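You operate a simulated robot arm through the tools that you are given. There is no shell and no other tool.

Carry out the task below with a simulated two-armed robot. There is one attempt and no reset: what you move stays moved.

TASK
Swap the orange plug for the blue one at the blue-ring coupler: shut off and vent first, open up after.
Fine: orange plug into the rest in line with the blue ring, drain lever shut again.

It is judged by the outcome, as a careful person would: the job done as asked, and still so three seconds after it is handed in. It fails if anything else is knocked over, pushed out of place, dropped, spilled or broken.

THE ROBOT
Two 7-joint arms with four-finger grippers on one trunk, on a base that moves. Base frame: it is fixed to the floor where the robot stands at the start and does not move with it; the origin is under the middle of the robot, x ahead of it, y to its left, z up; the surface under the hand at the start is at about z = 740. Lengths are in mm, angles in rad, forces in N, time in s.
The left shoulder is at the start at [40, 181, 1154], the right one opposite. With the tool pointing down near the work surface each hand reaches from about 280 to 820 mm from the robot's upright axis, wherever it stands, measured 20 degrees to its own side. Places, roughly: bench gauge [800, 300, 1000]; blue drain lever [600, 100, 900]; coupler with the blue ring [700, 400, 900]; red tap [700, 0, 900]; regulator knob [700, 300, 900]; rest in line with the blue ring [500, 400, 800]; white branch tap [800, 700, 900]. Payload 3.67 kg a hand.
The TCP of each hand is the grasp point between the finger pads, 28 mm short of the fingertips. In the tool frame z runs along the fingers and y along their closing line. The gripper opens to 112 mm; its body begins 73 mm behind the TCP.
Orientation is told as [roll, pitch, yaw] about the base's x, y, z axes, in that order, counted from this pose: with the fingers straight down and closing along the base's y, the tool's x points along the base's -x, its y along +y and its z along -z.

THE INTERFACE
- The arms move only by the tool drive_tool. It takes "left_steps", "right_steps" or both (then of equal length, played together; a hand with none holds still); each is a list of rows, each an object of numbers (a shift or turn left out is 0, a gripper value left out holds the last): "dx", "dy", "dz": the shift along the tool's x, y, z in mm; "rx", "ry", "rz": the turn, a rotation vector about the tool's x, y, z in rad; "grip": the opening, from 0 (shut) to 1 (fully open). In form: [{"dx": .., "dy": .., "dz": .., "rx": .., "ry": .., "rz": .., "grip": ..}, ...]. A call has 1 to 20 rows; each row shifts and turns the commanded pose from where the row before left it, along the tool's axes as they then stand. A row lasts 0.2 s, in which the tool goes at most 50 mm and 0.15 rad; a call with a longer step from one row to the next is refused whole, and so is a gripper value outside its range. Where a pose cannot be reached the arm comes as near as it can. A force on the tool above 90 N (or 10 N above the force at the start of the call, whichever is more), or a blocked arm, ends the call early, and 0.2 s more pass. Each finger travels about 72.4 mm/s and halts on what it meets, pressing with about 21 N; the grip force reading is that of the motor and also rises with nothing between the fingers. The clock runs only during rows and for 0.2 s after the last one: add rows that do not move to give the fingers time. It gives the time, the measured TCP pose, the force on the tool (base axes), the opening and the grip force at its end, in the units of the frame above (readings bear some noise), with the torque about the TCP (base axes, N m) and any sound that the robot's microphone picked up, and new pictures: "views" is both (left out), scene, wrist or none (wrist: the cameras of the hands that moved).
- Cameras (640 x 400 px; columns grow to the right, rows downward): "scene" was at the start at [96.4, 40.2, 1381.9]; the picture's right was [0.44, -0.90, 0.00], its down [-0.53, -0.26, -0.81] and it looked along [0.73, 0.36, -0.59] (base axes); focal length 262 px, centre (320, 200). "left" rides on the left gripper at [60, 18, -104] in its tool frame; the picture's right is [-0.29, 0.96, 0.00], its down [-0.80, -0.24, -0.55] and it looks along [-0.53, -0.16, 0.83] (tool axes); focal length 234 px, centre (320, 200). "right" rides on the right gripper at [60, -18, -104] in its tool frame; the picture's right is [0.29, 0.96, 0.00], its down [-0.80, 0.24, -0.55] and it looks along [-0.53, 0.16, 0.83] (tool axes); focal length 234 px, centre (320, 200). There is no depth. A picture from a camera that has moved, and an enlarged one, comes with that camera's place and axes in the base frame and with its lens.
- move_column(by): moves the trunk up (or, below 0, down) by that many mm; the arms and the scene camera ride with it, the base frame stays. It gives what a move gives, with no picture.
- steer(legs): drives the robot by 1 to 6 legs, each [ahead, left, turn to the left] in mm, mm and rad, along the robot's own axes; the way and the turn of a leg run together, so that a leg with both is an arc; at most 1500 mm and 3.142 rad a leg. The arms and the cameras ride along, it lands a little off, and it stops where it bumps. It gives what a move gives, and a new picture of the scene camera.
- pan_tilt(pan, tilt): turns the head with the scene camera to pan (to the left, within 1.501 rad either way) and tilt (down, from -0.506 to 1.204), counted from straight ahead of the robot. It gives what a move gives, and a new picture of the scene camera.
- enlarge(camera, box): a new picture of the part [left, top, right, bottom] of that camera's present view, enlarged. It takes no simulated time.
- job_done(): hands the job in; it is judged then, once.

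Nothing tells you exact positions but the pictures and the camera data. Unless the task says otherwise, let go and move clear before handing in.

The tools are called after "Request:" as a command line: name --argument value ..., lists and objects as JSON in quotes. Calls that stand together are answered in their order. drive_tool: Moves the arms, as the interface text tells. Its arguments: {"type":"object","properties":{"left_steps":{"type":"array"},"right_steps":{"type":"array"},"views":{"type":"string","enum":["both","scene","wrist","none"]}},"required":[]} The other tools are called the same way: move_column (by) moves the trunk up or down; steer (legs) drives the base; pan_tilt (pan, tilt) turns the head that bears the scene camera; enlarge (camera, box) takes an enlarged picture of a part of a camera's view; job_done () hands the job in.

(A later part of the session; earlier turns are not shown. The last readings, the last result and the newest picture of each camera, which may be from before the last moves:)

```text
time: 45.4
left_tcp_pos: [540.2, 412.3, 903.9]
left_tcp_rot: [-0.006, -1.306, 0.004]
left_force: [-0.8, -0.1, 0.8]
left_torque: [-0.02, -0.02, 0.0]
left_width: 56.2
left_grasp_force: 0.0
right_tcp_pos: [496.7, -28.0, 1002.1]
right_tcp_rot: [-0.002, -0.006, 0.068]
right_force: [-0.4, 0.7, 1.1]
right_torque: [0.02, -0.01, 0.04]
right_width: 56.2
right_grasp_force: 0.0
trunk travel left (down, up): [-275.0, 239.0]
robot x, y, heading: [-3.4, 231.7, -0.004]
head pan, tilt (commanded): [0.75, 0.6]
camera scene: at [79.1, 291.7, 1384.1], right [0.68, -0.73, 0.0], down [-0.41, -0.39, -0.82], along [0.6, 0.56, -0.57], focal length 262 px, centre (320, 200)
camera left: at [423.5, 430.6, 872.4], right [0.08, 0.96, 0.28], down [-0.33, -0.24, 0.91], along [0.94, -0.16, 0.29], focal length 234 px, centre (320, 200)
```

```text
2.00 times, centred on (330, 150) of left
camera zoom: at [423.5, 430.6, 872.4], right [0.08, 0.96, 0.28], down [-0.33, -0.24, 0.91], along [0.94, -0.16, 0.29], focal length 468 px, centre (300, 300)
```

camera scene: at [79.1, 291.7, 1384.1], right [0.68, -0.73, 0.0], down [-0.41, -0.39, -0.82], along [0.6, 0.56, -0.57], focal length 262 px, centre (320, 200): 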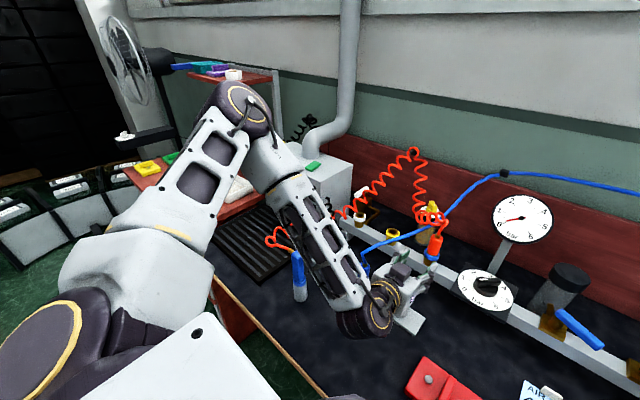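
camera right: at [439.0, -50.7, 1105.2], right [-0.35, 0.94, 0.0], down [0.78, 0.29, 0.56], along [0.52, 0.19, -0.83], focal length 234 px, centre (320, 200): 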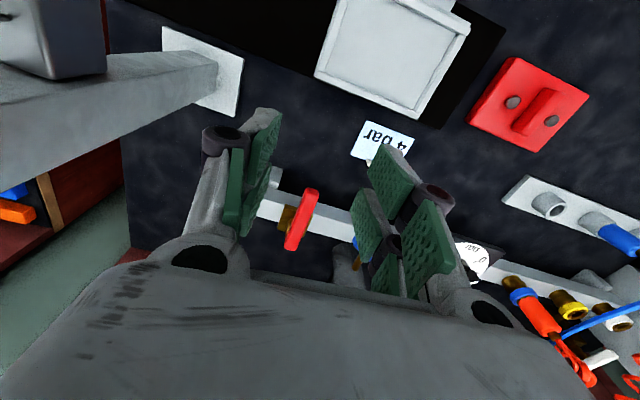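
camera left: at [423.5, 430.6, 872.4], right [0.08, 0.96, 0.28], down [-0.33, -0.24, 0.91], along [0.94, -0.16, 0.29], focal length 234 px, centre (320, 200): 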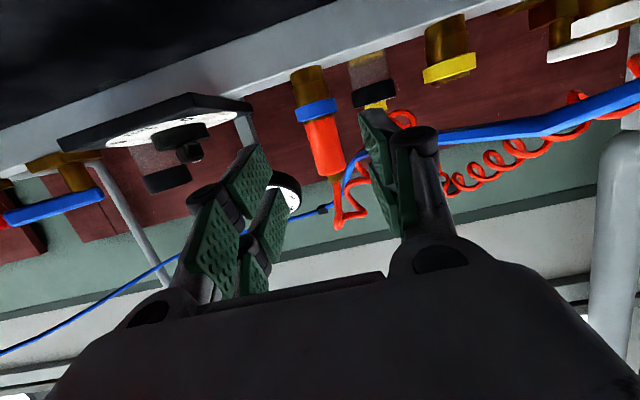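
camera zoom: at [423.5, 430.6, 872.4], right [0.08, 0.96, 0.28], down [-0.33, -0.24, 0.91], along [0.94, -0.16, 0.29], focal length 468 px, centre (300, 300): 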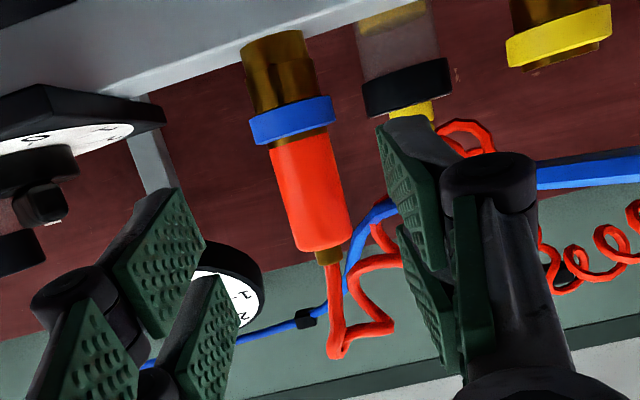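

From the hand camera the orange plug body spans z≈867–921 at y≈411. I advance toward it in two stages.

Request:
drive_tool --left_steps '[{"dx": -7.8, "dy": -1, "dz": 28.9}, {"dx": -7.8, "dz": 28.9}, {"dx": -6.5, "dz": 24.1}, {}]' --views "both"

Request:
enlarge --camera "left" --box '[220, 50, 440, 250]'

Request:
enlarge --camera "scene" --box '[370, 180, 560, 320]'

```text
time: 46.4
left_tcp_pos: [624.5, 411.0, 903.2]
left_tcp_rot: [-0.003, -1.306, -0.001]
left_force: [-0.8, 0.2, -0.4]
left_torque: [0.03, 0.03, 0.05]
left_width: 55.8
left_grasp_force: 0.1
right_tcp_pos: [496.4, -28.9, 1003.4]
right_tcp_rot: [0.0, -0.007, 0.068]
right_force: [-0.7, 0.0, 0.5]
right_torque: [0.01, -0.02, 0.01]
right_width: 55.9
right_grasp_force: 0.1
trunk travel left (down, up): [-275.0, 239.0]
robot x, y, heading: [-3.9, 230.3, 0.001]
head pan, tilt (commanded): [0.75, 0.6]
camera scene: at [79.4, 291.0, 1384.1], right [0.68, -0.73, 0.0], down [-0.41, -0.38, -0.83], along [0.6, 0.56, -0.57], focal length 262 px, centre (320, 200)
camera left: at [509.0, 428.6, 872.8], right [0.08, 0.96, 0.28], down [-0.33, -0.24, 0.91], along [0.94, -0.16, 0.29], focal length 234 px, centre (320, 200)
```

scene: 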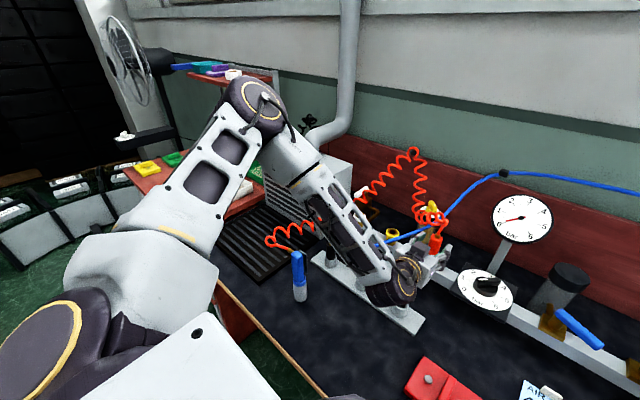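
left: 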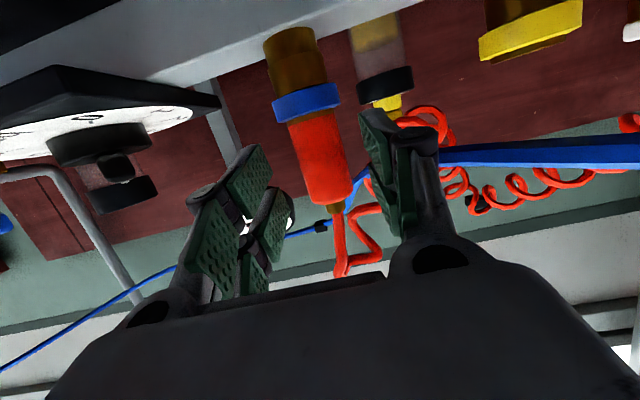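

```text
2.00 times, centred on (330, 150) of left
camera zoom: at [509.0, 428.6, 872.8], right [0.08, 0.96, 0.28], down [-0.33, -0.24, 0.91], along [0.94, -0.16, 0.29], focal length 468 px, centre (300, 300)
```

zoom: 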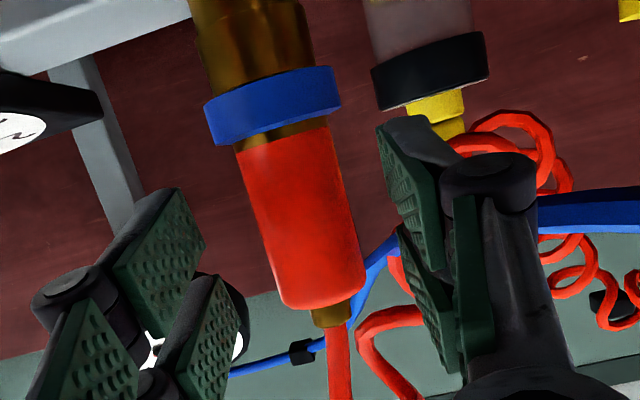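

```text
2.86 times, centred on (465, 250) of scene
camera zoom: at [79.4, 291.0, 1384.1], right [0.68, -0.73, 0.0], down [-0.41, -0.38, -0.83], along [0.6, 0.56, -0.57], focal length 748 px, centre (-94, 57)
```

zoom: 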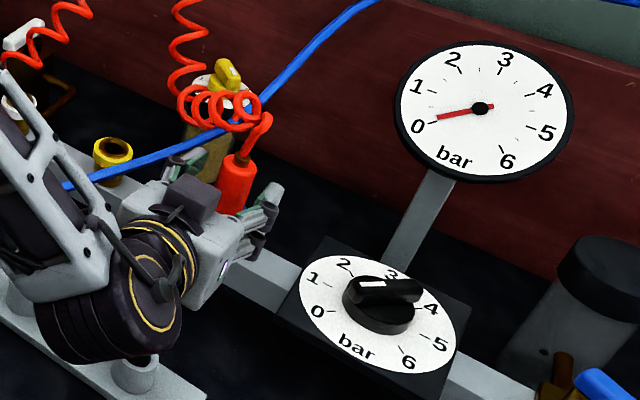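

The plug axis is at about (659, 411.5). I advance the last 34 mm so it sits between the pads, without gripping yet.

Request:
drive_tool --left_steps '[{"dx": -3, "dz": 11.1}, {"dx": -3, "dz": 11.1}, {"dx": -3, "dz": 11.1}, {}]' --views "both"

Request:
enlarge --camera "left" --box '[220, 50, 440, 250]'

Request:
enlarge --camera "scene" --box '[370, 180, 560, 320]'

```text
time: 47.4
left_tcp_pos: [659.9, 411.4, 904.1]
left_tcp_rot: [-0.003, -1.303, 0.0]
left_force: [-0.2, 0.6, -0.1]
left_torque: [0.01, -0.02, -0.02]
left_width: 56.1
left_grasp_force: 0.0
right_tcp_pos: [497.6, -28.8, 1002.5]
right_tcp_rot: [0.001, -0.005, 0.068]
right_force: [-0.2, 0.1, -0.4]
right_torque: [-0.01, 0.05, -0.01]
right_width: 55.8
right_grasp_force: 0.1
trunk travel left (down, up): [-275.0, 239.0]
robot x, y, heading: [-4.5, 228.9, -0.002]
head pan, tilt (commanded): [0.75, 0.6]
camera scene: at [79.7, 290.7, 1384.1], right [0.68, -0.73, 0.0], down [-0.41, -0.38, -0.83], along [0.6, 0.56, -0.57], focal length 262 px, centre (320, 200)
camera left: at [543.5, 429.3, 873.3], right [0.08, 0.96, 0.28], down [-0.32, -0.24, 0.92], along [0.94, -0.16, 0.29], focal length 234 px, centre (320, 200)
```

scene: 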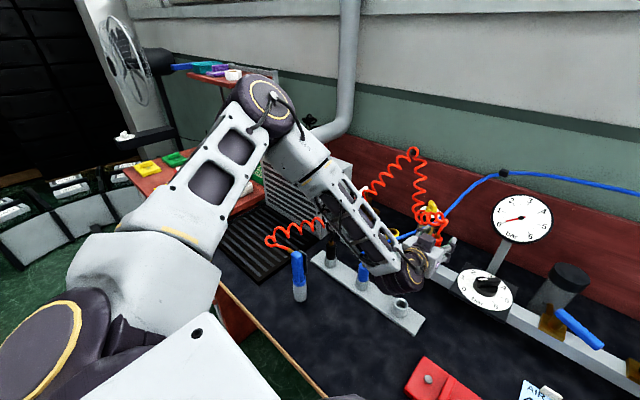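
left: 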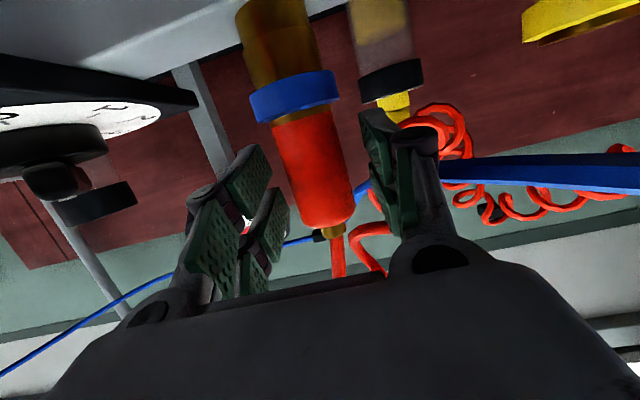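

```text
2.00 times, centred on (330, 150) of left
camera zoom: at [543.5, 429.3, 873.3], right [0.08, 0.96, 0.28], down [-0.32, -0.24, 0.92], along [0.94, -0.16, 0.29], focal length 468 px, centre (300, 300)
```

zoom: 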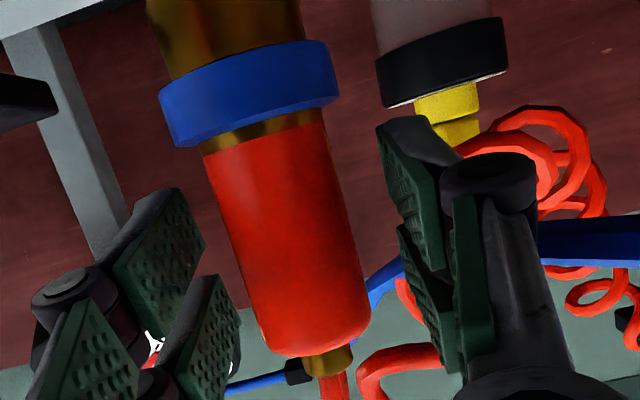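

```text
2.86 times, centred on (465, 250) of scene
camera zoom: at [79.7, 290.7, 1384.1], right [0.68, -0.73, 0.0], down [-0.41, -0.38, -0.83], along [0.6, 0.56, -0.57], focal length 748 px, centre (-94, 57)
```

zoom: 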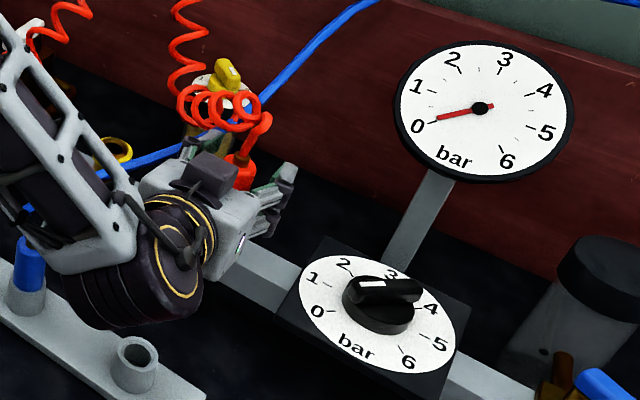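

Request:
enlarge --camera "scene" --box '[490, 190, 550, 240]'

Request:
drive_tool --left_steps '[{}, {}, {}, {}, {}, {}, {}, {}, {}, {}, {}, {}, {}, {}, {}, {}, {}, {}, {}, {}]' --views "none"

Request:
enlarge --camera "scene" --box '[490, 190, 550, 240]'

```text
8.00 times, centred on (520, 215) of scene
camera zoom: at [79.7, 290.7, 1384.1], right [0.68, -0.73, 0.0], down [-0.41, -0.38, -0.83], along [0.6, 0.56, -0.57], focal length 2094 px, centre (-1280, 80)
```

zoom: 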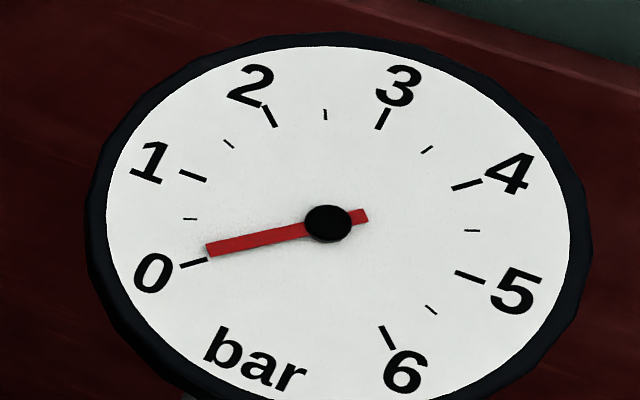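

```text
time: 51.6
left_tcp_pos: [659.1, 410.6, 903.1]
left_tcp_rot: [-0.001, -1.303, 0.0]
left_force: [-0.2, -0.2, 0.8]
left_torque: [-0.02, 0.0, 0.02]
left_width: 56.0
left_grasp_force: 0.0
right_tcp_pos: [498.0, -29.2, 1002.4]
right_tcp_rot: [-0.001, -0.005, 0.068]
right_force: [0.4, -0.5, 0.0]
right_torque: [0.02, 0.04, 0.0]
right_width: 56.0
right_grasp_force: 0.1
trunk travel left (down, up): [-275.0, 239.0]
robot x, y, heading: [0.5, 230.4, -0.003]
head pan, tilt (commanded): [0.75, 0.6]
```

```text
8.00 times, centred on (520, 215) of scene
camera zoom: at [79.9, 290.7, 1384.1], right [0.68, -0.73, 0.0], down [-0.41, -0.38, -0.82], along [0.6, 0.56, -0.57], focal length 2094 px, centre (-1280, 80)
```

zoom: 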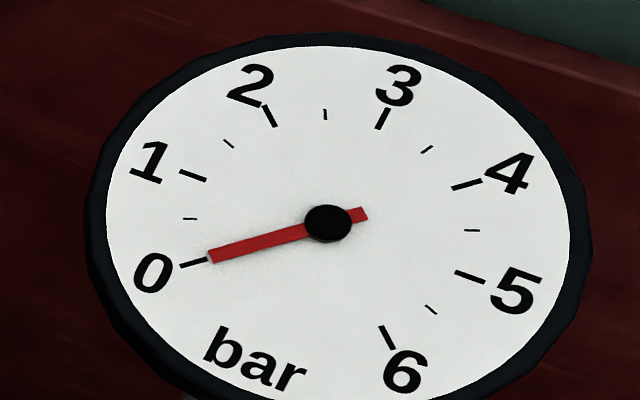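

The gauge is essentially at zero now. I wait a few more seconds to be sure, then close the left gripper on the orange plug.

Request:
drive_tool --left_steps '[{}, {}, {}, {}, {}, {}, {}, {}, {}, {}, {}, {}, {}, {}, {}, {}, {}, {}, {}, {}]' --views "none"

Request:
enlarge --camera "scene" --box '[490, 190, 550, 240]'

Request:
drive_tool --left_steps '[{"grip": 0.35}, {}, {"grip": 0.2}, {}, {}, {}, {}]' --views "wrist"

Request:
enlarge --camera "left" --box '[220, 50, 440, 250]'

```text
time: 55.8
left_tcp_pos: [659.3, 411.2, 904.3]
left_tcp_rot: [-0.001, -1.303, 0.001]
left_force: [-0.1, -0.8, 0.7]
left_torque: [-0.03, -0.01, -0.01]
left_width: 55.8
left_grasp_force: 0.0
right_tcp_pos: [497.0, -28.5, 1002.7]
right_tcp_rot: [0.0, -0.005, 0.067]
right_force: [0.5, -0.2, 0.6]
right_torque: [0.02, -0.01, -0.01]
right_width: 56.1
right_grasp_force: 0.1
trunk travel left (down, up): [-275.0, 239.0]
robot x, y, heading: [-5.0, 228.8, -0.002]
head pan, tilt (commanded): [0.75, 0.6]
```

```text
8.00 times, centred on (520, 215) of scene
camera zoom: at [79.9, 290.7, 1384.1], right [0.68, -0.73, 0.0], down [-0.41, -0.38, -0.82], along [0.6, 0.56, -0.57], focal length 2094 px, centre (-1280, 80)
```

zoom: 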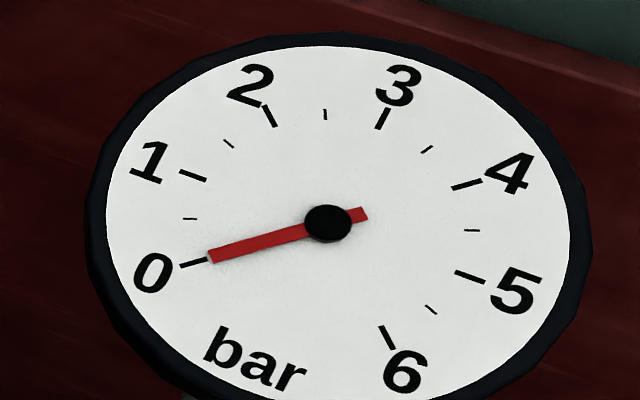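

```text
time: 57.4
left_tcp_pos: [660.0, 411.6, 903.5]
left_tcp_rot: [-0.001, -1.303, 0.0]
left_force: [0.1, 0.8, 1.0]
left_torque: [0.02, 0.01, -0.05]
left_width: 27.2
left_grasp_force: 21.4
right_tcp_pos: [497.1, -29.9, 1002.0]
right_tcp_rot: [0.001, -0.005, 0.069]
right_force: [0.0, -0.6, -0.4]
right_torque: [0.01, 0.01, 0.01]
right_width: 56.1
right_grasp_force: 0.1
trunk travel left (down, up): [-275.0, 239.0]
robot x, y, heading: [-5.6, 228.2, 0.0]
head pan, tilt (commanded): [0.75, 0.6]
camera left: at [543.5, 429.3, 873.3], right [0.08, 0.96, 0.28], down [-0.32, -0.24, 0.92], along [0.94, -0.16, 0.29], focal length 234 px, centre (320, 200)
```

left: 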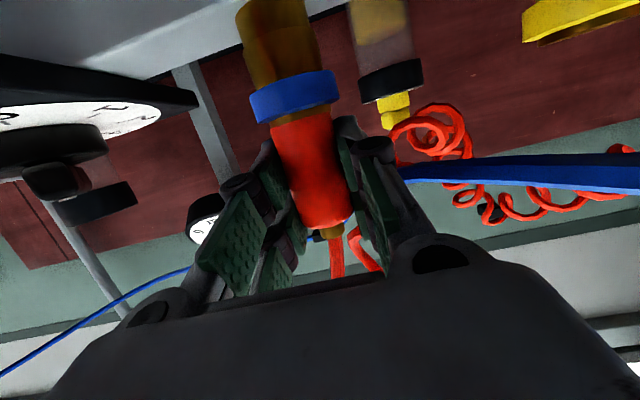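

```text
2.00 times, centred on (330, 150) of left
camera zoom: at [543.5, 429.3, 873.3], right [0.08, 0.96, 0.28], down [-0.32, -0.24, 0.92], along [0.94, -0.16, 0.29], focal length 468 px, centre (300, 300)
```

zoom: 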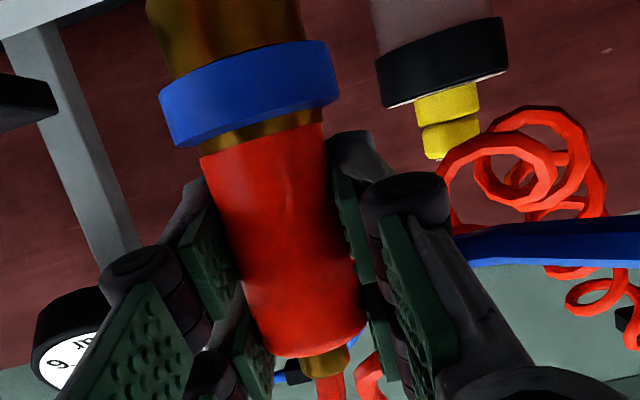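

The gauge is at zero and the plug is gripped (27 mm, 21 N). I pull it straight up in small steps and watch the force.

Request:
drive_tool --left_steps '[{"dx": -3.9, "dz": -1.05}, {"dx": -3.9, "dz": -1.05}, {"dx": -3.9, "dz": -1.05}, {"dx": -3.9, "dz": -1.05}]' --views "wrist"

Request:
enlarge --camera "left" --box '[220, 50, 440, 250]'

```text
time: 58.4
left_tcp_pos: [660.0, 410.0, 918.3]
left_tcp_rot: [-0.001, -1.302, -0.001]
left_force: [-0.1, 0.4, -1.0]
left_torque: [-0.01, -0.04, 0.0]
left_width: 27.1
left_grasp_force: 21.1
right_tcp_pos: [497.3, -29.2, 1002.0]
right_tcp_rot: [0.0, -0.005, 0.07]
right_force: [0.0, 0.7, -0.7]
right_torque: [0.0, 0.01, 0.01]
right_width: 55.8
right_grasp_force: 0.1
trunk travel left (down, up): [-275.0, 239.0]
robot x, y, heading: [-2.5, 229.9, -0.004]
head pan, tilt (commanded): [0.75, 0.6]
camera left: at [543.2, 428.7, 888.3], right [0.08, 0.96, 0.28], down [-0.32, -0.24, 0.92], along [0.94, -0.16, 0.29], focal length 234 px, centre (320, 200)
```

left: 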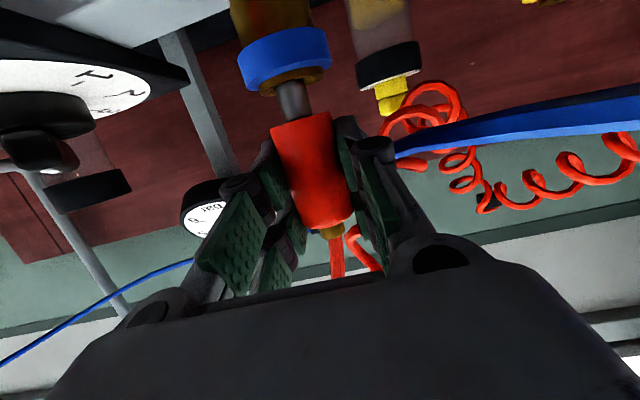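

```text
2.00 times, centred on (330, 150) of left
camera zoom: at [543.2, 428.7, 888.3], right [0.08, 0.96, 0.28], down [-0.32, -0.24, 0.92], along [0.94, -0.16, 0.29], focal length 468 px, centre (300, 300)
```

zoom: 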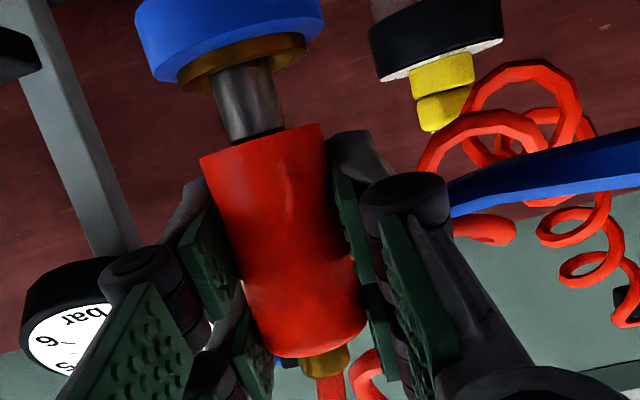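

The plug is sliding out easily, with its grey nipple showing. I continue up another 45 mm.

Request:
drive_tool --left_steps '[{"dx": -7.24, "dz": -1.96}, {"dx": -7.24, "dz": -1.96}, {"dx": -9.65, "dz": -2.62}, {"dx": -9.65, "dz": -2.62}, {"dx": -9.65, "dz": -2.62}, {}]' --views "both"

Request:
enlarge --camera "left" --box '[220, 20, 440, 220]'

Request:
enlarge --camera "scene" --box '[340, 150, 500, 330]'

```text
time: 59.8
left_tcp_pos: [658.9, 411.3, 964.2]
left_tcp_rot: [-0.002, -1.306, -0.001]
left_force: [0.6, -0.5, -1.4]
left_torque: [0.0, 0.0, 0.03]
left_width: 27.2
left_grasp_force: 21.4
right_tcp_pos: [497.1, -29.2, 1001.4]
right_tcp_rot: [-0.001, -0.005, 0.068]
right_force: [0.7, -0.7, 1.0]
right_torque: [-0.03, 0.0, -0.01]
right_width: 56.1
right_grasp_force: 0.1
trunk travel left (down, up): [-275.0, 239.0]
robot x, y, heading: [-4.9, 231.7, -0.001]
head pan, tilt (commanded): [0.75, 0.6]
camera scene: at [80.1, 290.7, 1384.1], right [0.68, -0.73, 0.0], down [-0.41, -0.38, -0.82], along [0.6, 0.56, -0.57], focal length 262 px, centre (320, 200)
camera left: at [543.3, 428.9, 933.5], right [0.08, 0.96, 0.28], down [-0.32, -0.24, 0.92], along [0.94, -0.16, 0.29], focal length 234 px, centre (320, 200)
```

scene: 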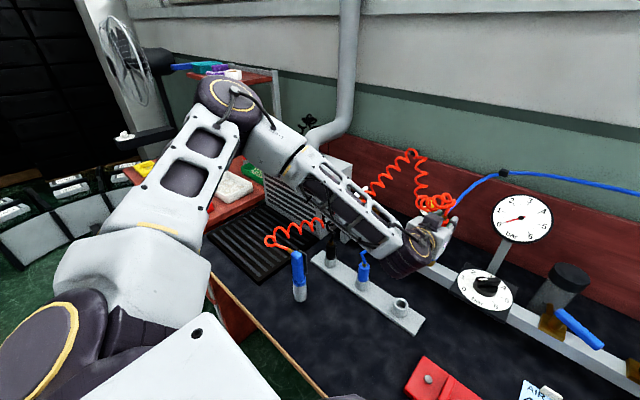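
left: 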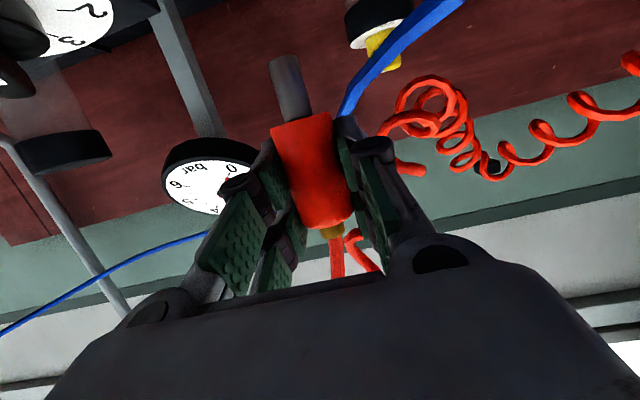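

```text
2.00 times, centred on (330, 120) of left
camera zoom: at [543.3, 428.9, 933.5], right [0.08, 0.96, 0.28], down [-0.32, -0.24, 0.92], along [0.94, -0.16, 0.29], focal length 468 px, centre (300, 360)
```

zoom: 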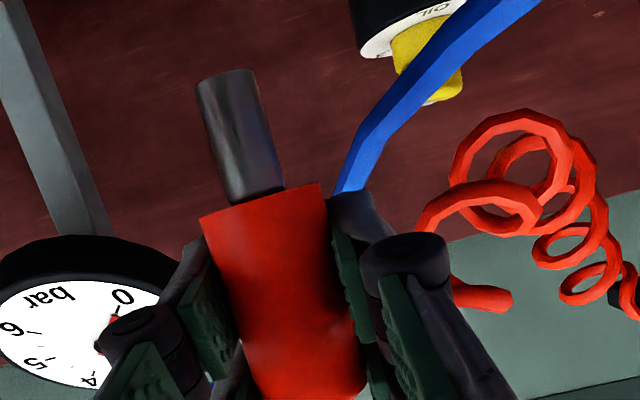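

```text
2.22 times, centred on (420, 240) of scene
camera zoom: at [80.1, 290.7, 1384.1], right [0.68, -0.73, 0.0], down [-0.41, -0.38, -0.82], along [0.6, 0.56, -0.57], focal length 582 px, centre (98, 111)
```

zoom: 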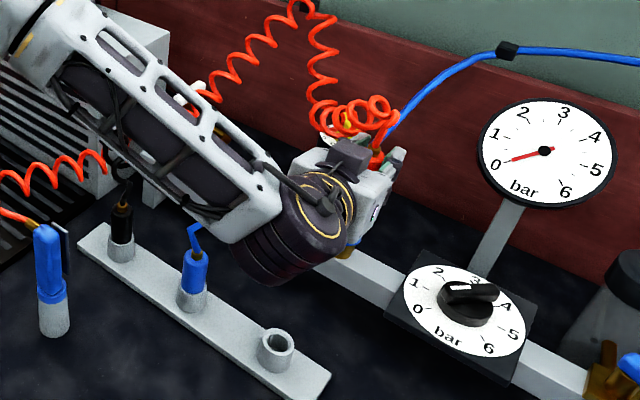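

The orange plug is out (nipple about 26 mm long, tip about 62 mm below the TCP). I carry it straight back toward me to above the empty rest at about (513, 411), staying high.

Request:
drive_tool --left_steps '[{"dx": 9.55, "dz": -35.2}, {"dx": 9.55, "dz": -35.2}, {"dx": 9.55, "dz": -35.2}, {"dx": 9.55, "dz": -35.2}, {}]' --views "both"

Request:
pan_tilt --pan 0.35 --tilt 0.85

```text
time: 61.0
left_tcp_pos: [513.8, 409.6, 964.1]
left_tcp_rot: [0.001, -1.304, 0.0]
left_force: [-0.3, 0.6, -1.2]
left_torque: [-0.01, -0.02, -0.01]
left_width: 27.4
left_grasp_force: 21.0
right_tcp_pos: [498.3, -28.6, 1000.8]
right_tcp_rot: [0.0, -0.005, 0.07]
right_force: [0.6, 0.6, -0.6]
right_torque: [0.0, 0.02, -0.01]
right_width: 56.2
right_grasp_force: 0.1
trunk travel left (down, up): [-275.0, 239.0]
robot x, y, heading: [-0.0, 227.1, 0.0]
head pan, tilt (commanded): [0.75, 0.6]
camera scene: at [80.7, 290.6, 1384.1], right [0.68, -0.73, 0.0], down [-0.41, -0.38, -0.82], along [0.6, 0.56, -0.57], focal length 262 px, centre (320, 200)
camera left: at [398.1, 427.8, 934.0], right [0.08, 0.96, 0.28], down [-0.32, -0.24, 0.92], along [0.94, -0.16, 0.29], focal length 234 px, centre (320, 200)
```

scene: 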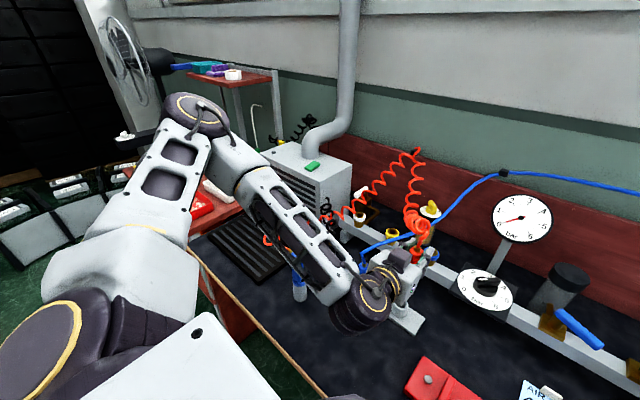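
left: 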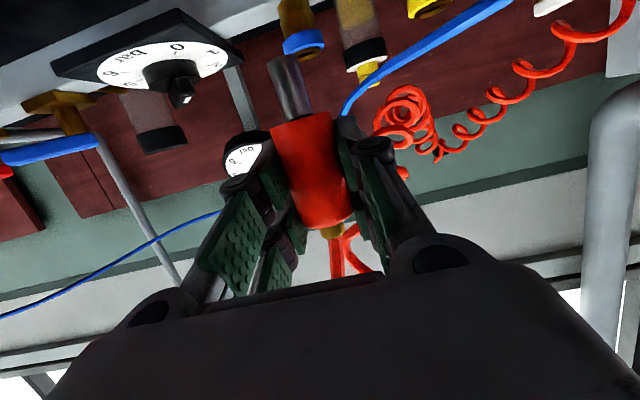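

```text
time: 61.9
left_tcp_pos: [514.6, 409.6, 965.0]
left_tcp_rot: [0.0, -1.304, 0.001]
left_force: [0.4, 0.8, -1.4]
left_torque: [-0.01, 0.0, -0.02]
left_width: 27.2
left_grasp_force: 20.3
right_tcp_pos: [497.7, -29.2, 1002.0]
right_tcp_rot: [0.0, -0.004, 0.068]
right_force: [0.9, 0.4, 0.0]
right_torque: [-0.01, 0.01, -0.01]
right_width: 56.1
right_grasp_force: 0.1
trunk travel left (down, up): [-275.0, 239.0]
robot x, y, heading: [-0.5, 230.8, -0.0]
head pan, tilt (commanded): [0.351, 0.85]
camera scene: at [88.6, 257.4, 1363.2], right [0.34, -0.94, 0.0], down [-0.71, -0.26, -0.66], along [0.62, 0.23, -0.75], focal length 262 px, centre (320, 200)
```

scene: 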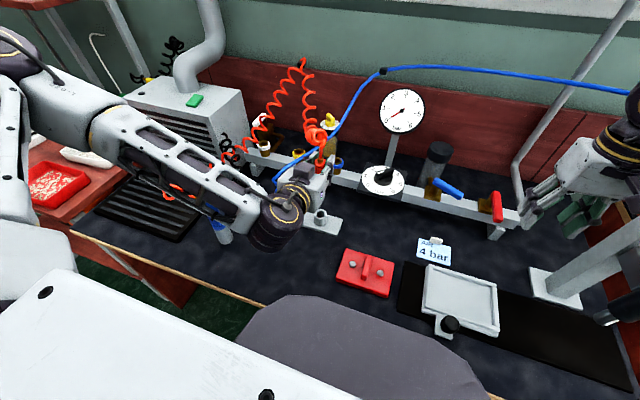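

Request:
enlarge --camera "scene" --box '[270, 120, 370, 250]'

```text
3.08 times, centred on (320, 185) of scene
camera zoom: at [88.6, 257.4, 1363.2], right [0.34, -0.94, 0.0], down [-0.71, -0.26, -0.66], along [0.62, 0.23, -0.75], focal length 805 px, centre (320, 246)
```

zoom: 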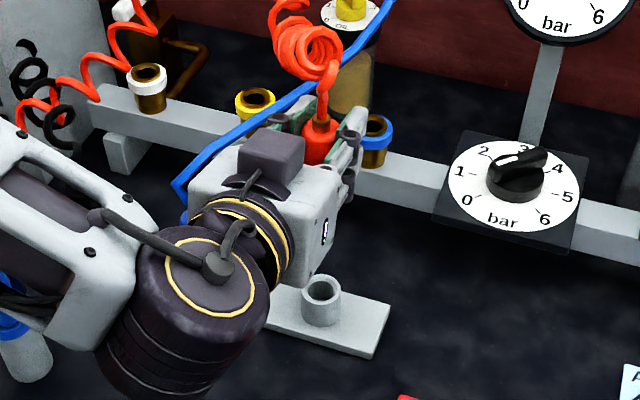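

The plug is over the rest within a couple of mm. I lower it until the nipple tip is about 10 mm above the socket.

Request:
drive_tool --left_steps '[{"dx": 25.1, "dz": 6.8}, {"dx": 25.1, "dz": 6.8}, {"dx": 25.1, "dz": 6.8}, {"dx": 20, "dz": 5.4}, {}]' --views "both"

Request:
enlarge --camera "scene" --box '[270, 120, 370, 250]'

Request:
enlarge --camera "left" --box '[220, 0, 420, 180]'

```text
time: 63.1
left_tcp_pos: [513.7, 418.0, 876.7]
left_tcp_rot: [-0.001, -1.301, -0.001]
left_force: [-0.3, 0.8, -1.5]
left_torque: [-0.01, 0.04, 0.01]
left_width: 27.0
left_grasp_force: 20.7
left hand out of reach, approached as far as the arm can: row 4
right_tcp_pos: [497.8, -29.3, 1002.0]
right_tcp_rot: [0.0, -0.007, 0.067]
right_force: [0.3, -1.4, -0.1]
right_torque: [0.01, 0.0, -0.03]
right_width: 56.1
right_grasp_force: 0.0
trunk travel left (down, up): [-275.0, 239.0]
robot x, y, heading: [3.0, 230.0, -0.003]
head pan, tilt (commanded): [0.351, 0.85]
camera scene: at [88.6, 257.1, 1363.2], right [0.34, -0.94, 0.0], down [-0.71, -0.26, -0.66], along [0.62, 0.23, -0.75], focal length 262 px, centre (320, 200)
camera left: at [397.9, 436.1, 845.0], right [0.08, 0.96, 0.28], down [-0.32, -0.24, 0.92], along [0.94, -0.16, 0.29], focal length 234 px, centre (320, 200)
```

scene: 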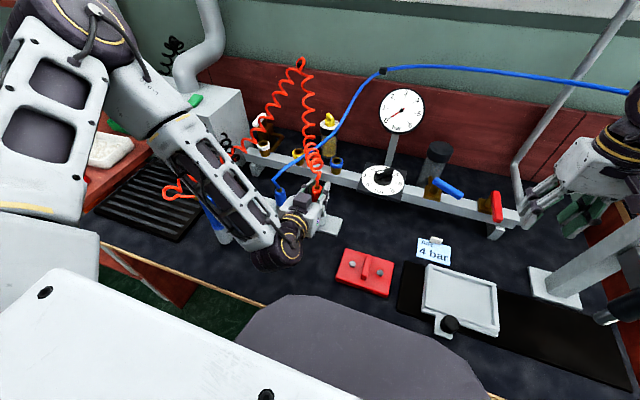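
left: 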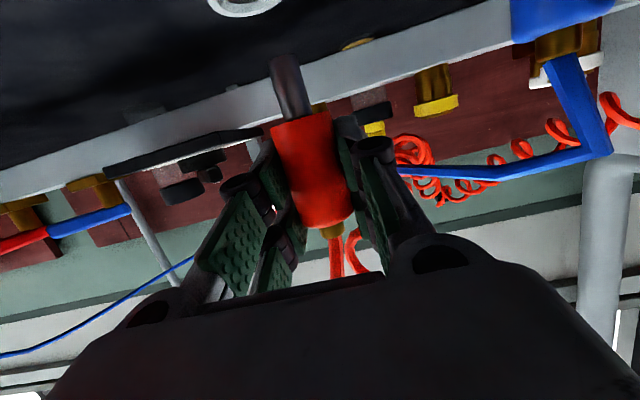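

```text
3.08 times, centred on (320, 185) of scene
camera zoom: at [88.6, 257.1, 1363.2], right [0.34, -0.94, 0.0], down [-0.71, -0.26, -0.66], along [0.62, 0.23, -0.75], focal length 805 px, centre (320, 246)
```

zoom: 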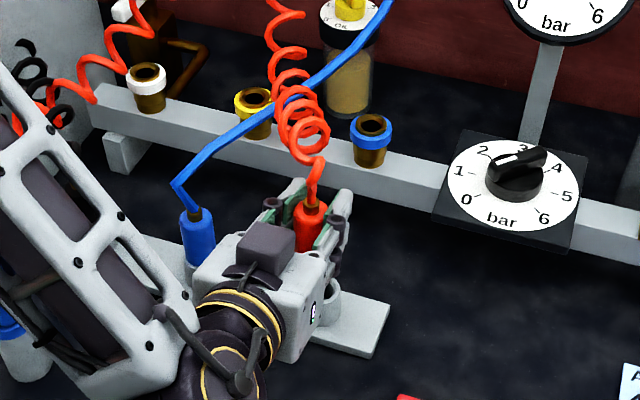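

```text
2.22 times, centred on (320, 90) of left
camera zoom: at [397.9, 436.1, 845.0], right [0.08, 0.96, 0.28], down [-0.32, -0.24, 0.92], along [0.94, -0.16, 0.29], focal length 520 px, centre (320, 444)
```

zoom: 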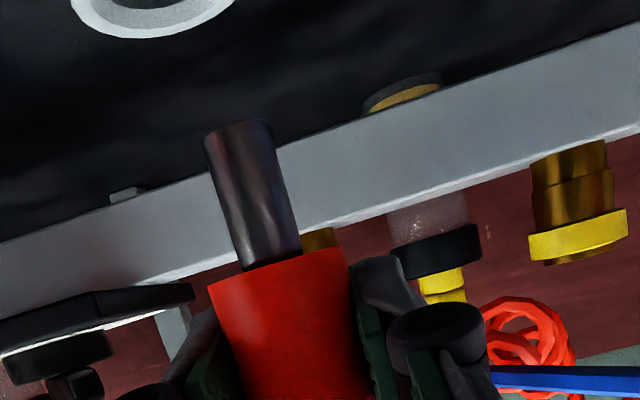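

The left arm hit its reach limit near z≈877 (and drifted 8 mm sideways), so I raise it back a bit. I'll lower the trunk instead to get the height; first I bring the right hand to a safer place away from the post.

Request:
drive_tool --left_steps '[{"dx": -19.3, "dz": -5.2}, {"dx": -19.3, "dz": -5.2}, {}, {}, {}, {}]' --right_steps '[{"dx": 19.4, "dy": 25.8, "dz": -15.6}, {"dx": 19.4, "dy": 25.8, "dz": -15.6}, {"dx": 19.4, "dy": 25.8, "dz": -15.6}, {"dx": 19.4, "dy": 25.8, "dz": -15.6}, {"dx": 19.4, "dy": 25.8, "dz": -15.6}, {}]' --views "scene"

```text
time: 64.5
left_tcp_pos: [514.7, 417.0, 915.9]
left_tcp_rot: [0.001, -1.305, -0.003]
left_force: [-0.3, 0.0, -1.9]
left_torque: [0.01, -0.02, 0.0]
left_width: 27.2
left_grasp_force: 21.0
right_tcp_pos: [391.1, 93.4, 1078.7]
right_tcp_rot: [0.0, -0.004, 0.068]
right_force: [0.4, -0.4, -0.6]
right_torque: [0.0, 0.01, 0.01]
right_width: 56.1
right_grasp_force: 0.1
trunk travel left (down, up): [-275.0, 239.0]
robot x, y, heading: [-2.6, 228.6, -0.004]
head pan, tilt (commanded): [0.351, 0.85]
camera scene: at [88.9, 256.6, 1363.2], right [0.34, -0.94, 0.0], down [-0.71, -0.26, -0.66], along [0.62, 0.23, -0.75], focal length 262 px, centre (320, 200)
```

scene: 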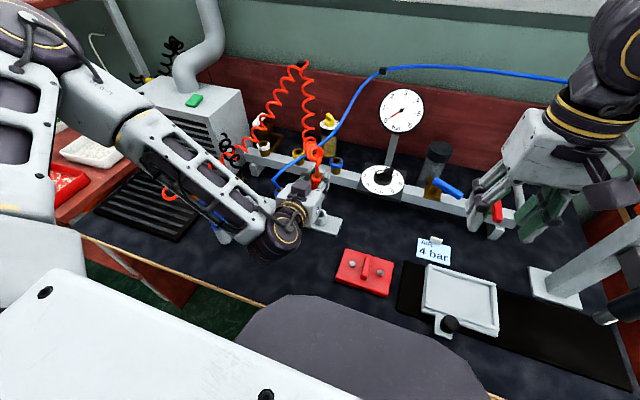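

I correct the sideways drift (6 mm back to y≈411), then lower the trunk by 50 mm.

Request:
drive_tool --left_steps '[{"dy": -6}, {}]' --views "none"

Request:
move_column --by -50

Request:
enlarge --camera "scene" --box '[260, 100, 380, 260]'

Request:
enlarge --camera "left" --box '[220, 0, 420, 180]'

```text
time: 65.1
left_tcp_pos: [514.2, 411.8, 916.1]
left_tcp_rot: [0.0, -1.306, 0.0]
left_force: [0.3, -0.2, -1.1]
left_torque: [-0.03, -0.02, 0.0]
left_width: 27.3
left_grasp_force: 21.2
right_tcp_pos: [392.4, 94.8, 1079.4]
right_tcp_rot: [0.001, -0.004, 0.068]
right_force: [0.2, -0.7, 0.3]
right_torque: [0.0, 0.01, 0.0]
right_width: 56.1
right_grasp_force: 0.1
trunk travel left (down, up): [-275.0, 239.0]
robot x, y, heading: [-4.5, 228.6, -0.004]
head pan, tilt (commanded): [0.351, 0.85]
```

```text
time: 66.0
left_tcp_pos: [513.7, 412.1, 865.7]
left_tcp_rot: [-0.002, -1.306, -0.001]
left_force: [0.1, -0.4, -1.5]
left_torque: [0.0, 0.01, 0.02]
left_width: 27.5
left_grasp_force: 21.3
right_tcp_pos: [392.1, 92.6, 1029.0]
right_tcp_rot: [0.0, -0.005, 0.067]
right_force: [0.7, 0.8, -0.1]
right_torque: [-0.02, 0.01, -0.01]
right_width: 55.8
right_grasp_force: 0.0
trunk travel left (down, up): [-225.0, 289.0]
robot x, y, heading: [-2.1, 228.8, -0.0]
head pan, tilt (commanded): [0.351, 0.85]
```

```text
2.50 times, centred on (320, 180) of scene
camera zoom: at [88.4, 257.3, 1313.7], right [0.34, -0.94, 0.0], down [-0.71, -0.26, -0.66], along [0.62, 0.23, -0.75], focal length 654 px, centre (320, 250)
```

zoom: 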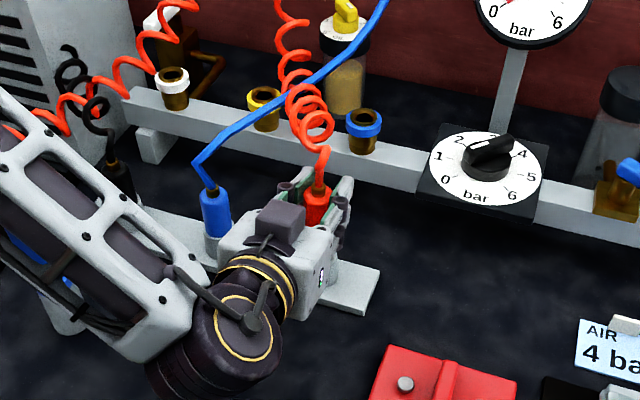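

```text
2.22 times, centred on (320, 90) of left
camera zoom: at [398.0, 430.0, 835.0], right [0.08, 0.96, 0.28], down [-0.33, -0.24, 0.91], along [0.94, -0.16, 0.29], focal length 520 px, centre (320, 444)
```

zoom: 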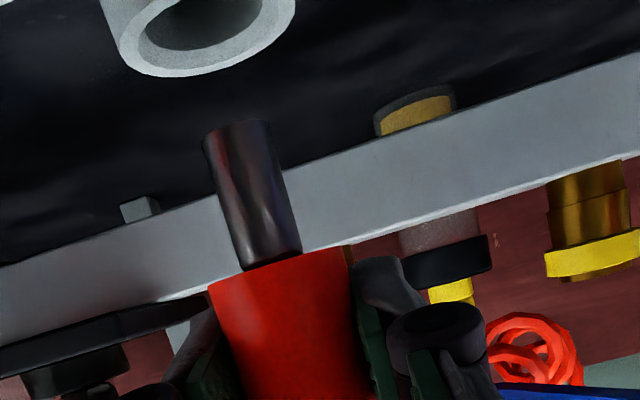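

The hand camera shows the nipple directly above the rest socket (socket centre about (514, 412, 787), nipple at (513.7, 412)). I lower the trunk a further 22 mm so the nipple enters, then check.

Request:
move_column --by -22

Request:
enlarge --camera "left" --box '[220, 0, 420, 180]'

Request:
enlarge --camera "scene" --box '[260, 100, 380, 260]'

```text
time: 66.7
left_tcp_pos: [515.0, 412.1, 843.0]
left_tcp_rot: [-0.001, -1.305, -0.001]
left_force: [4.1, -1.1, -2.1]
left_torque: [0.03, -0.25, 0.02]
left_width: 26.9
left_grasp_force: 21.2
right_tcp_pos: [392.5, 92.4, 1006.9]
right_tcp_rot: [-0.001, -0.004, 0.067]
right_force: [-0.2, 0.1, -0.1]
right_torque: [0.02, 0.01, -0.03]
right_width: 56.1
right_grasp_force: 0.0
trunk travel left (down, up): [-203.0, 311.0]
robot x, y, heading: [-2.4, 226.7, -0.001]
head pan, tilt (commanded): [0.351, 0.85]
```

```text
2.22 times, centred on (320, 90) of left
camera zoom: at [398.6, 430.2, 812.8], right [0.08, 0.96, 0.28], down [-0.33, -0.24, 0.91], along [0.94, -0.16, 0.29], focal length 520 px, centre (320, 444)
```

zoom: 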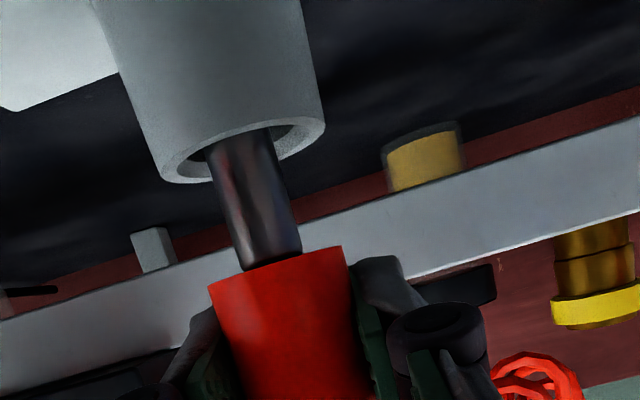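

```text
2.50 times, centred on (320, 180) of scene
camera zoom: at [88.9, 257.4, 1291.7], right [0.34, -0.94, 0.0], down [-0.71, -0.26, -0.66], along [0.62, 0.23, -0.75], focal length 654 px, centre (320, 250)
```

zoom: 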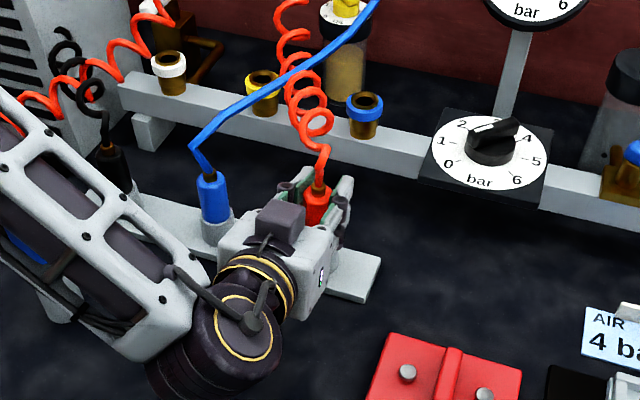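

The nipple is in the socket, with a light 4 N side force showing it touches the near wall. I shift 2.5 mm forward to centre it.

Request:
drive_tool --left_steps '[{"dx": -0.65, "dz": 2.4}, {}]' --views "none"

```text
time: 67.3
left_tcp_pos: [516.1, 411.9, 844.1]
left_tcp_rot: [-0.002, -1.303, -0.001]
left_force: [0.6, 0.7, -0.4]
left_torque: [-0.03, 0.02, 0.0]
left_width: 27.4
left_grasp_force: 20.7
right_tcp_pos: [392.3, 93.1, 1008.2]
right_tcp_rot: [0.0, -0.005, 0.068]
right_force: [0.7, -0.7, 0.4]
right_torque: [0.01, 0.0, 0.03]
right_width: 55.8
right_grasp_force: 0.1
trunk travel left (down, up): [-203.0, 311.0]
robot x, y, heading: [-0.1, 228.5, 0.003]
head pan, tilt (commanded): [0.351, 0.85]
```

The side force is gone. Lower 14 mm more by trunk, then finish by arm with force feedback.

Request:
move_column --by -14

Request:
enlarge --camera "left" --box '[220, 0, 420, 180]'

```text
time: 67.9
left_tcp_pos: [516.6, 411.6, 830.4]
left_tcp_rot: [-0.002, -1.307, -0.002]
left_force: [-0.2, -0.2, -1.4]
left_torque: [0.02, 0.04, -0.02]
left_width: 27.1
left_grasp_force: 21.7
right_tcp_pos: [390.9, 93.1, 994.2]
right_tcp_rot: [0.0, -0.005, 0.067]
right_force: [0.0, -0.3, 0.7]
right_torque: [-0.01, 0.01, 0.0]
right_width: 55.8
right_grasp_force: 0.0
trunk travel left (down, up): [-189.0, 325.0]
robot x, y, heading: [-2.3, 228.4, 0.003]
head pan, tilt (commanded): [0.351, 0.85]
```

```text
2.22 times, centred on (320, 90) of left
camera zoom: at [400.4, 430.2, 799.0], right [0.08, 0.96, 0.28], down [-0.33, -0.24, 0.91], along [0.94, -0.16, 0.29], focal length 520 px, centre (320, 444)
```

zoom: 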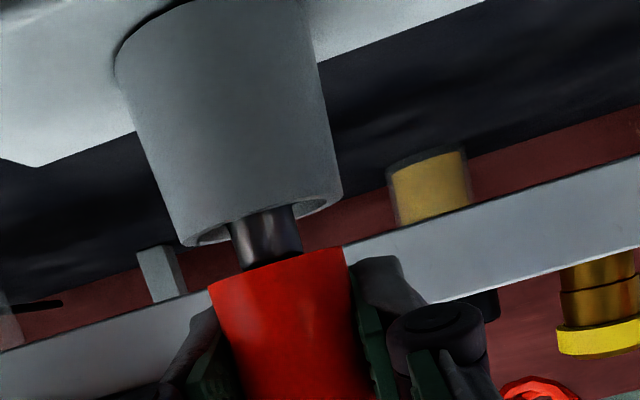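

Request:
drive_tool --left_steps '[{"dx": 1.93, "dz": 0.52}, {"dx": 1.93, "dz": 0.52}, {"dx": 1.45, "dz": 0.39}, {}]' --views "wrist"

Request:
enlarge --camera "left" --box '[220, 0, 420, 180]'

```text
time: 68.9
left_tcp_pos: [516.8, 412.3, 824.4]
left_tcp_rot: [-0.003, -1.304, 0.001]
left_force: [-0.2, -0.1, -0.8]
left_torque: [0.0, 0.02, 0.01]
left_width: 27.2
left_grasp_force: 20.7
right_tcp_pos: [391.6, 93.8, 994.0]
right_tcp_rot: [-0.001, -0.005, 0.067]
right_force: [-0.2, 0.0, -0.1]
right_torque: [0.01, 0.02, -0.02]
right_width: 55.8
right_grasp_force: 0.0
trunk travel left (down, up): [-189.0, 325.0]
robot x, y, heading: [-3.2, 231.4, -0.001]
head pan, tilt (commanded): [0.351, 0.85]
camera left: at [400.8, 430.0, 794.0], right [0.08, 0.96, 0.28], down [-0.32, -0.24, 0.92], along [0.94, -0.16, 0.29], focal length 234 px, centre (320, 200)
```

left: 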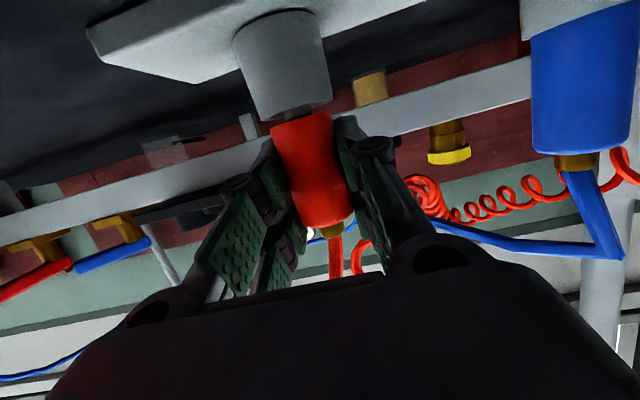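

```text
2.22 times, centred on (320, 90) of left
camera zoom: at [400.8, 430.0, 794.0], right [0.08, 0.96, 0.28], down [-0.32, -0.24, 0.92], along [0.94, -0.16, 0.29], focal length 520 px, centre (320, 444)
```

zoom: 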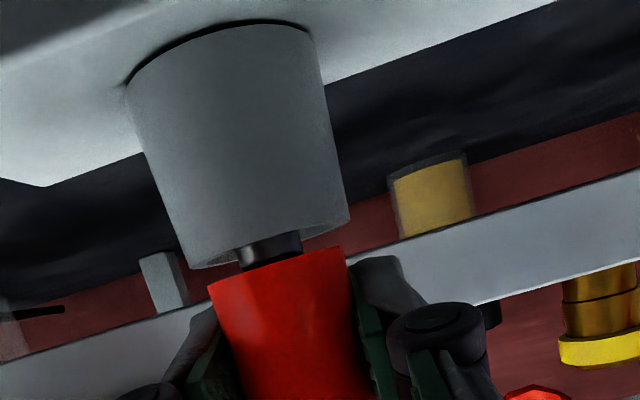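

Request:
drive_tool --left_steps '[{"dx": 1.45, "dz": 0.39}, {"dx": 1.45, "dz": 0.39}, {"dx": 0.97, "dz": 0.26}, {}]' --views "wrist"

Request:
enlarge --camera "left" --box '[220, 0, 420, 180]'

```text
time: 69.9
left_tcp_pos: [516.5, 411.8, 822.0]
left_tcp_rot: [-0.001, -1.303, 0.001]
left_force: [-0.5, 0.0, -0.3]
left_torque: [-0.02, -0.01, -0.02]
left_width: 27.1
left_grasp_force: 21.2
right_tcp_pos: [391.3, 93.4, 993.6]
right_tcp_rot: [-0.001, -0.005, 0.067]
right_force: [0.6, -0.4, 0.4]
right_torque: [-0.01, 0.0, -0.02]
right_width: 56.2
right_grasp_force: 0.1
trunk travel left (down, up): [-189.0, 325.0]
robot x, y, heading: [-2.4, 225.9, 0.0]
head pan, tilt (commanded): [0.351, 0.85]
camera left: at [400.8, 430.2, 789.7], right [0.08, 0.96, 0.28], down [-0.33, -0.24, 0.92], along [0.94, -0.16, 0.29], focal length 234 px, centre (320, 200)
```

left: 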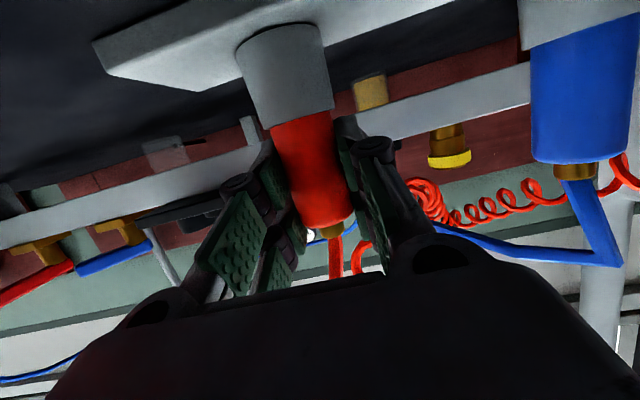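

```text
2.22 times, centred on (320, 90) of left
camera zoom: at [400.8, 430.2, 789.7], right [0.08, 0.96, 0.28], down [-0.33, -0.24, 0.92], along [0.94, -0.16, 0.29], focal length 520 px, centre (320, 444)
```

zoom: 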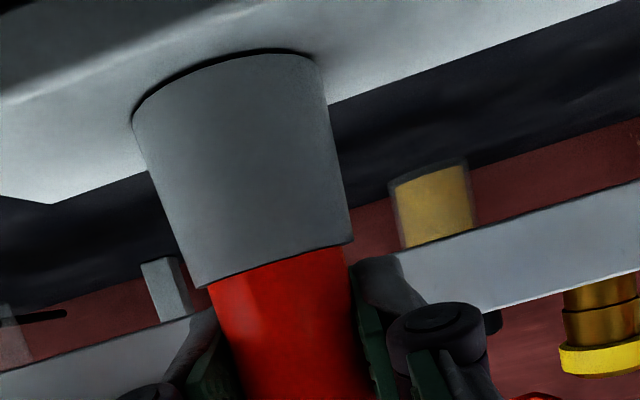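

Request:
drive_tool --left_steps '[{"dx": 0.97, "dz": 0.26}, {"dx": 0.97, "dz": 0.26}, {"dx": 0.97, "dz": 0.26}, {}]' --views "none"

Request:
enlarge --camera "left" --box '[220, 0, 420, 180]'

```text
time: 70.9
left_tcp_pos: [516.7, 412.0, 818.6]
left_tcp_rot: [-0.001, -1.31, 0.0]
left_force: [1.8, 2.3, 17.4]
left_torque: [0.02, 0.14, -0.02]
left_width: 27.3
left_grasp_force: 21.2
right_tcp_pos: [391.7, 93.8, 994.2]
right_tcp_rot: [0.001, -0.006, 0.068]
right_force: [0.4, -0.2, -0.5]
right_torque: [0.0, 0.04, -0.02]
right_width: 56.1
right_grasp_force: 0.0
trunk travel left (down, up): [-189.0, 325.0]
robot x, y, heading: [0.7, 229.8, -0.001]
head pan, tilt (commanded): [0.351, 0.85]
```

```text
2.22 times, centred on (320, 90) of left
camera zoom: at [401.2, 430.0, 787.6], right [0.08, 0.96, 0.28], down [-0.33, -0.24, 0.91], along [0.94, -0.16, 0.3], focal length 520 px, centre (320, 444)
```

zoom: 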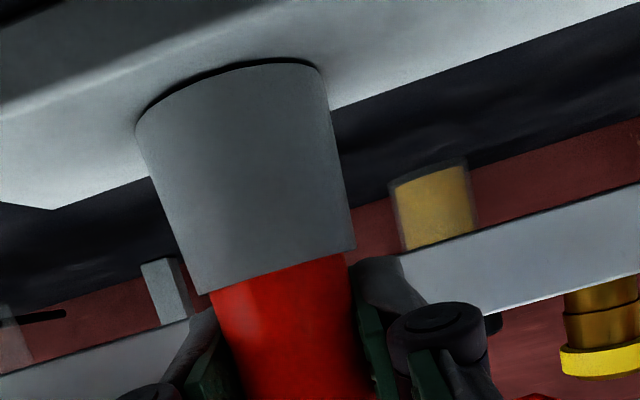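

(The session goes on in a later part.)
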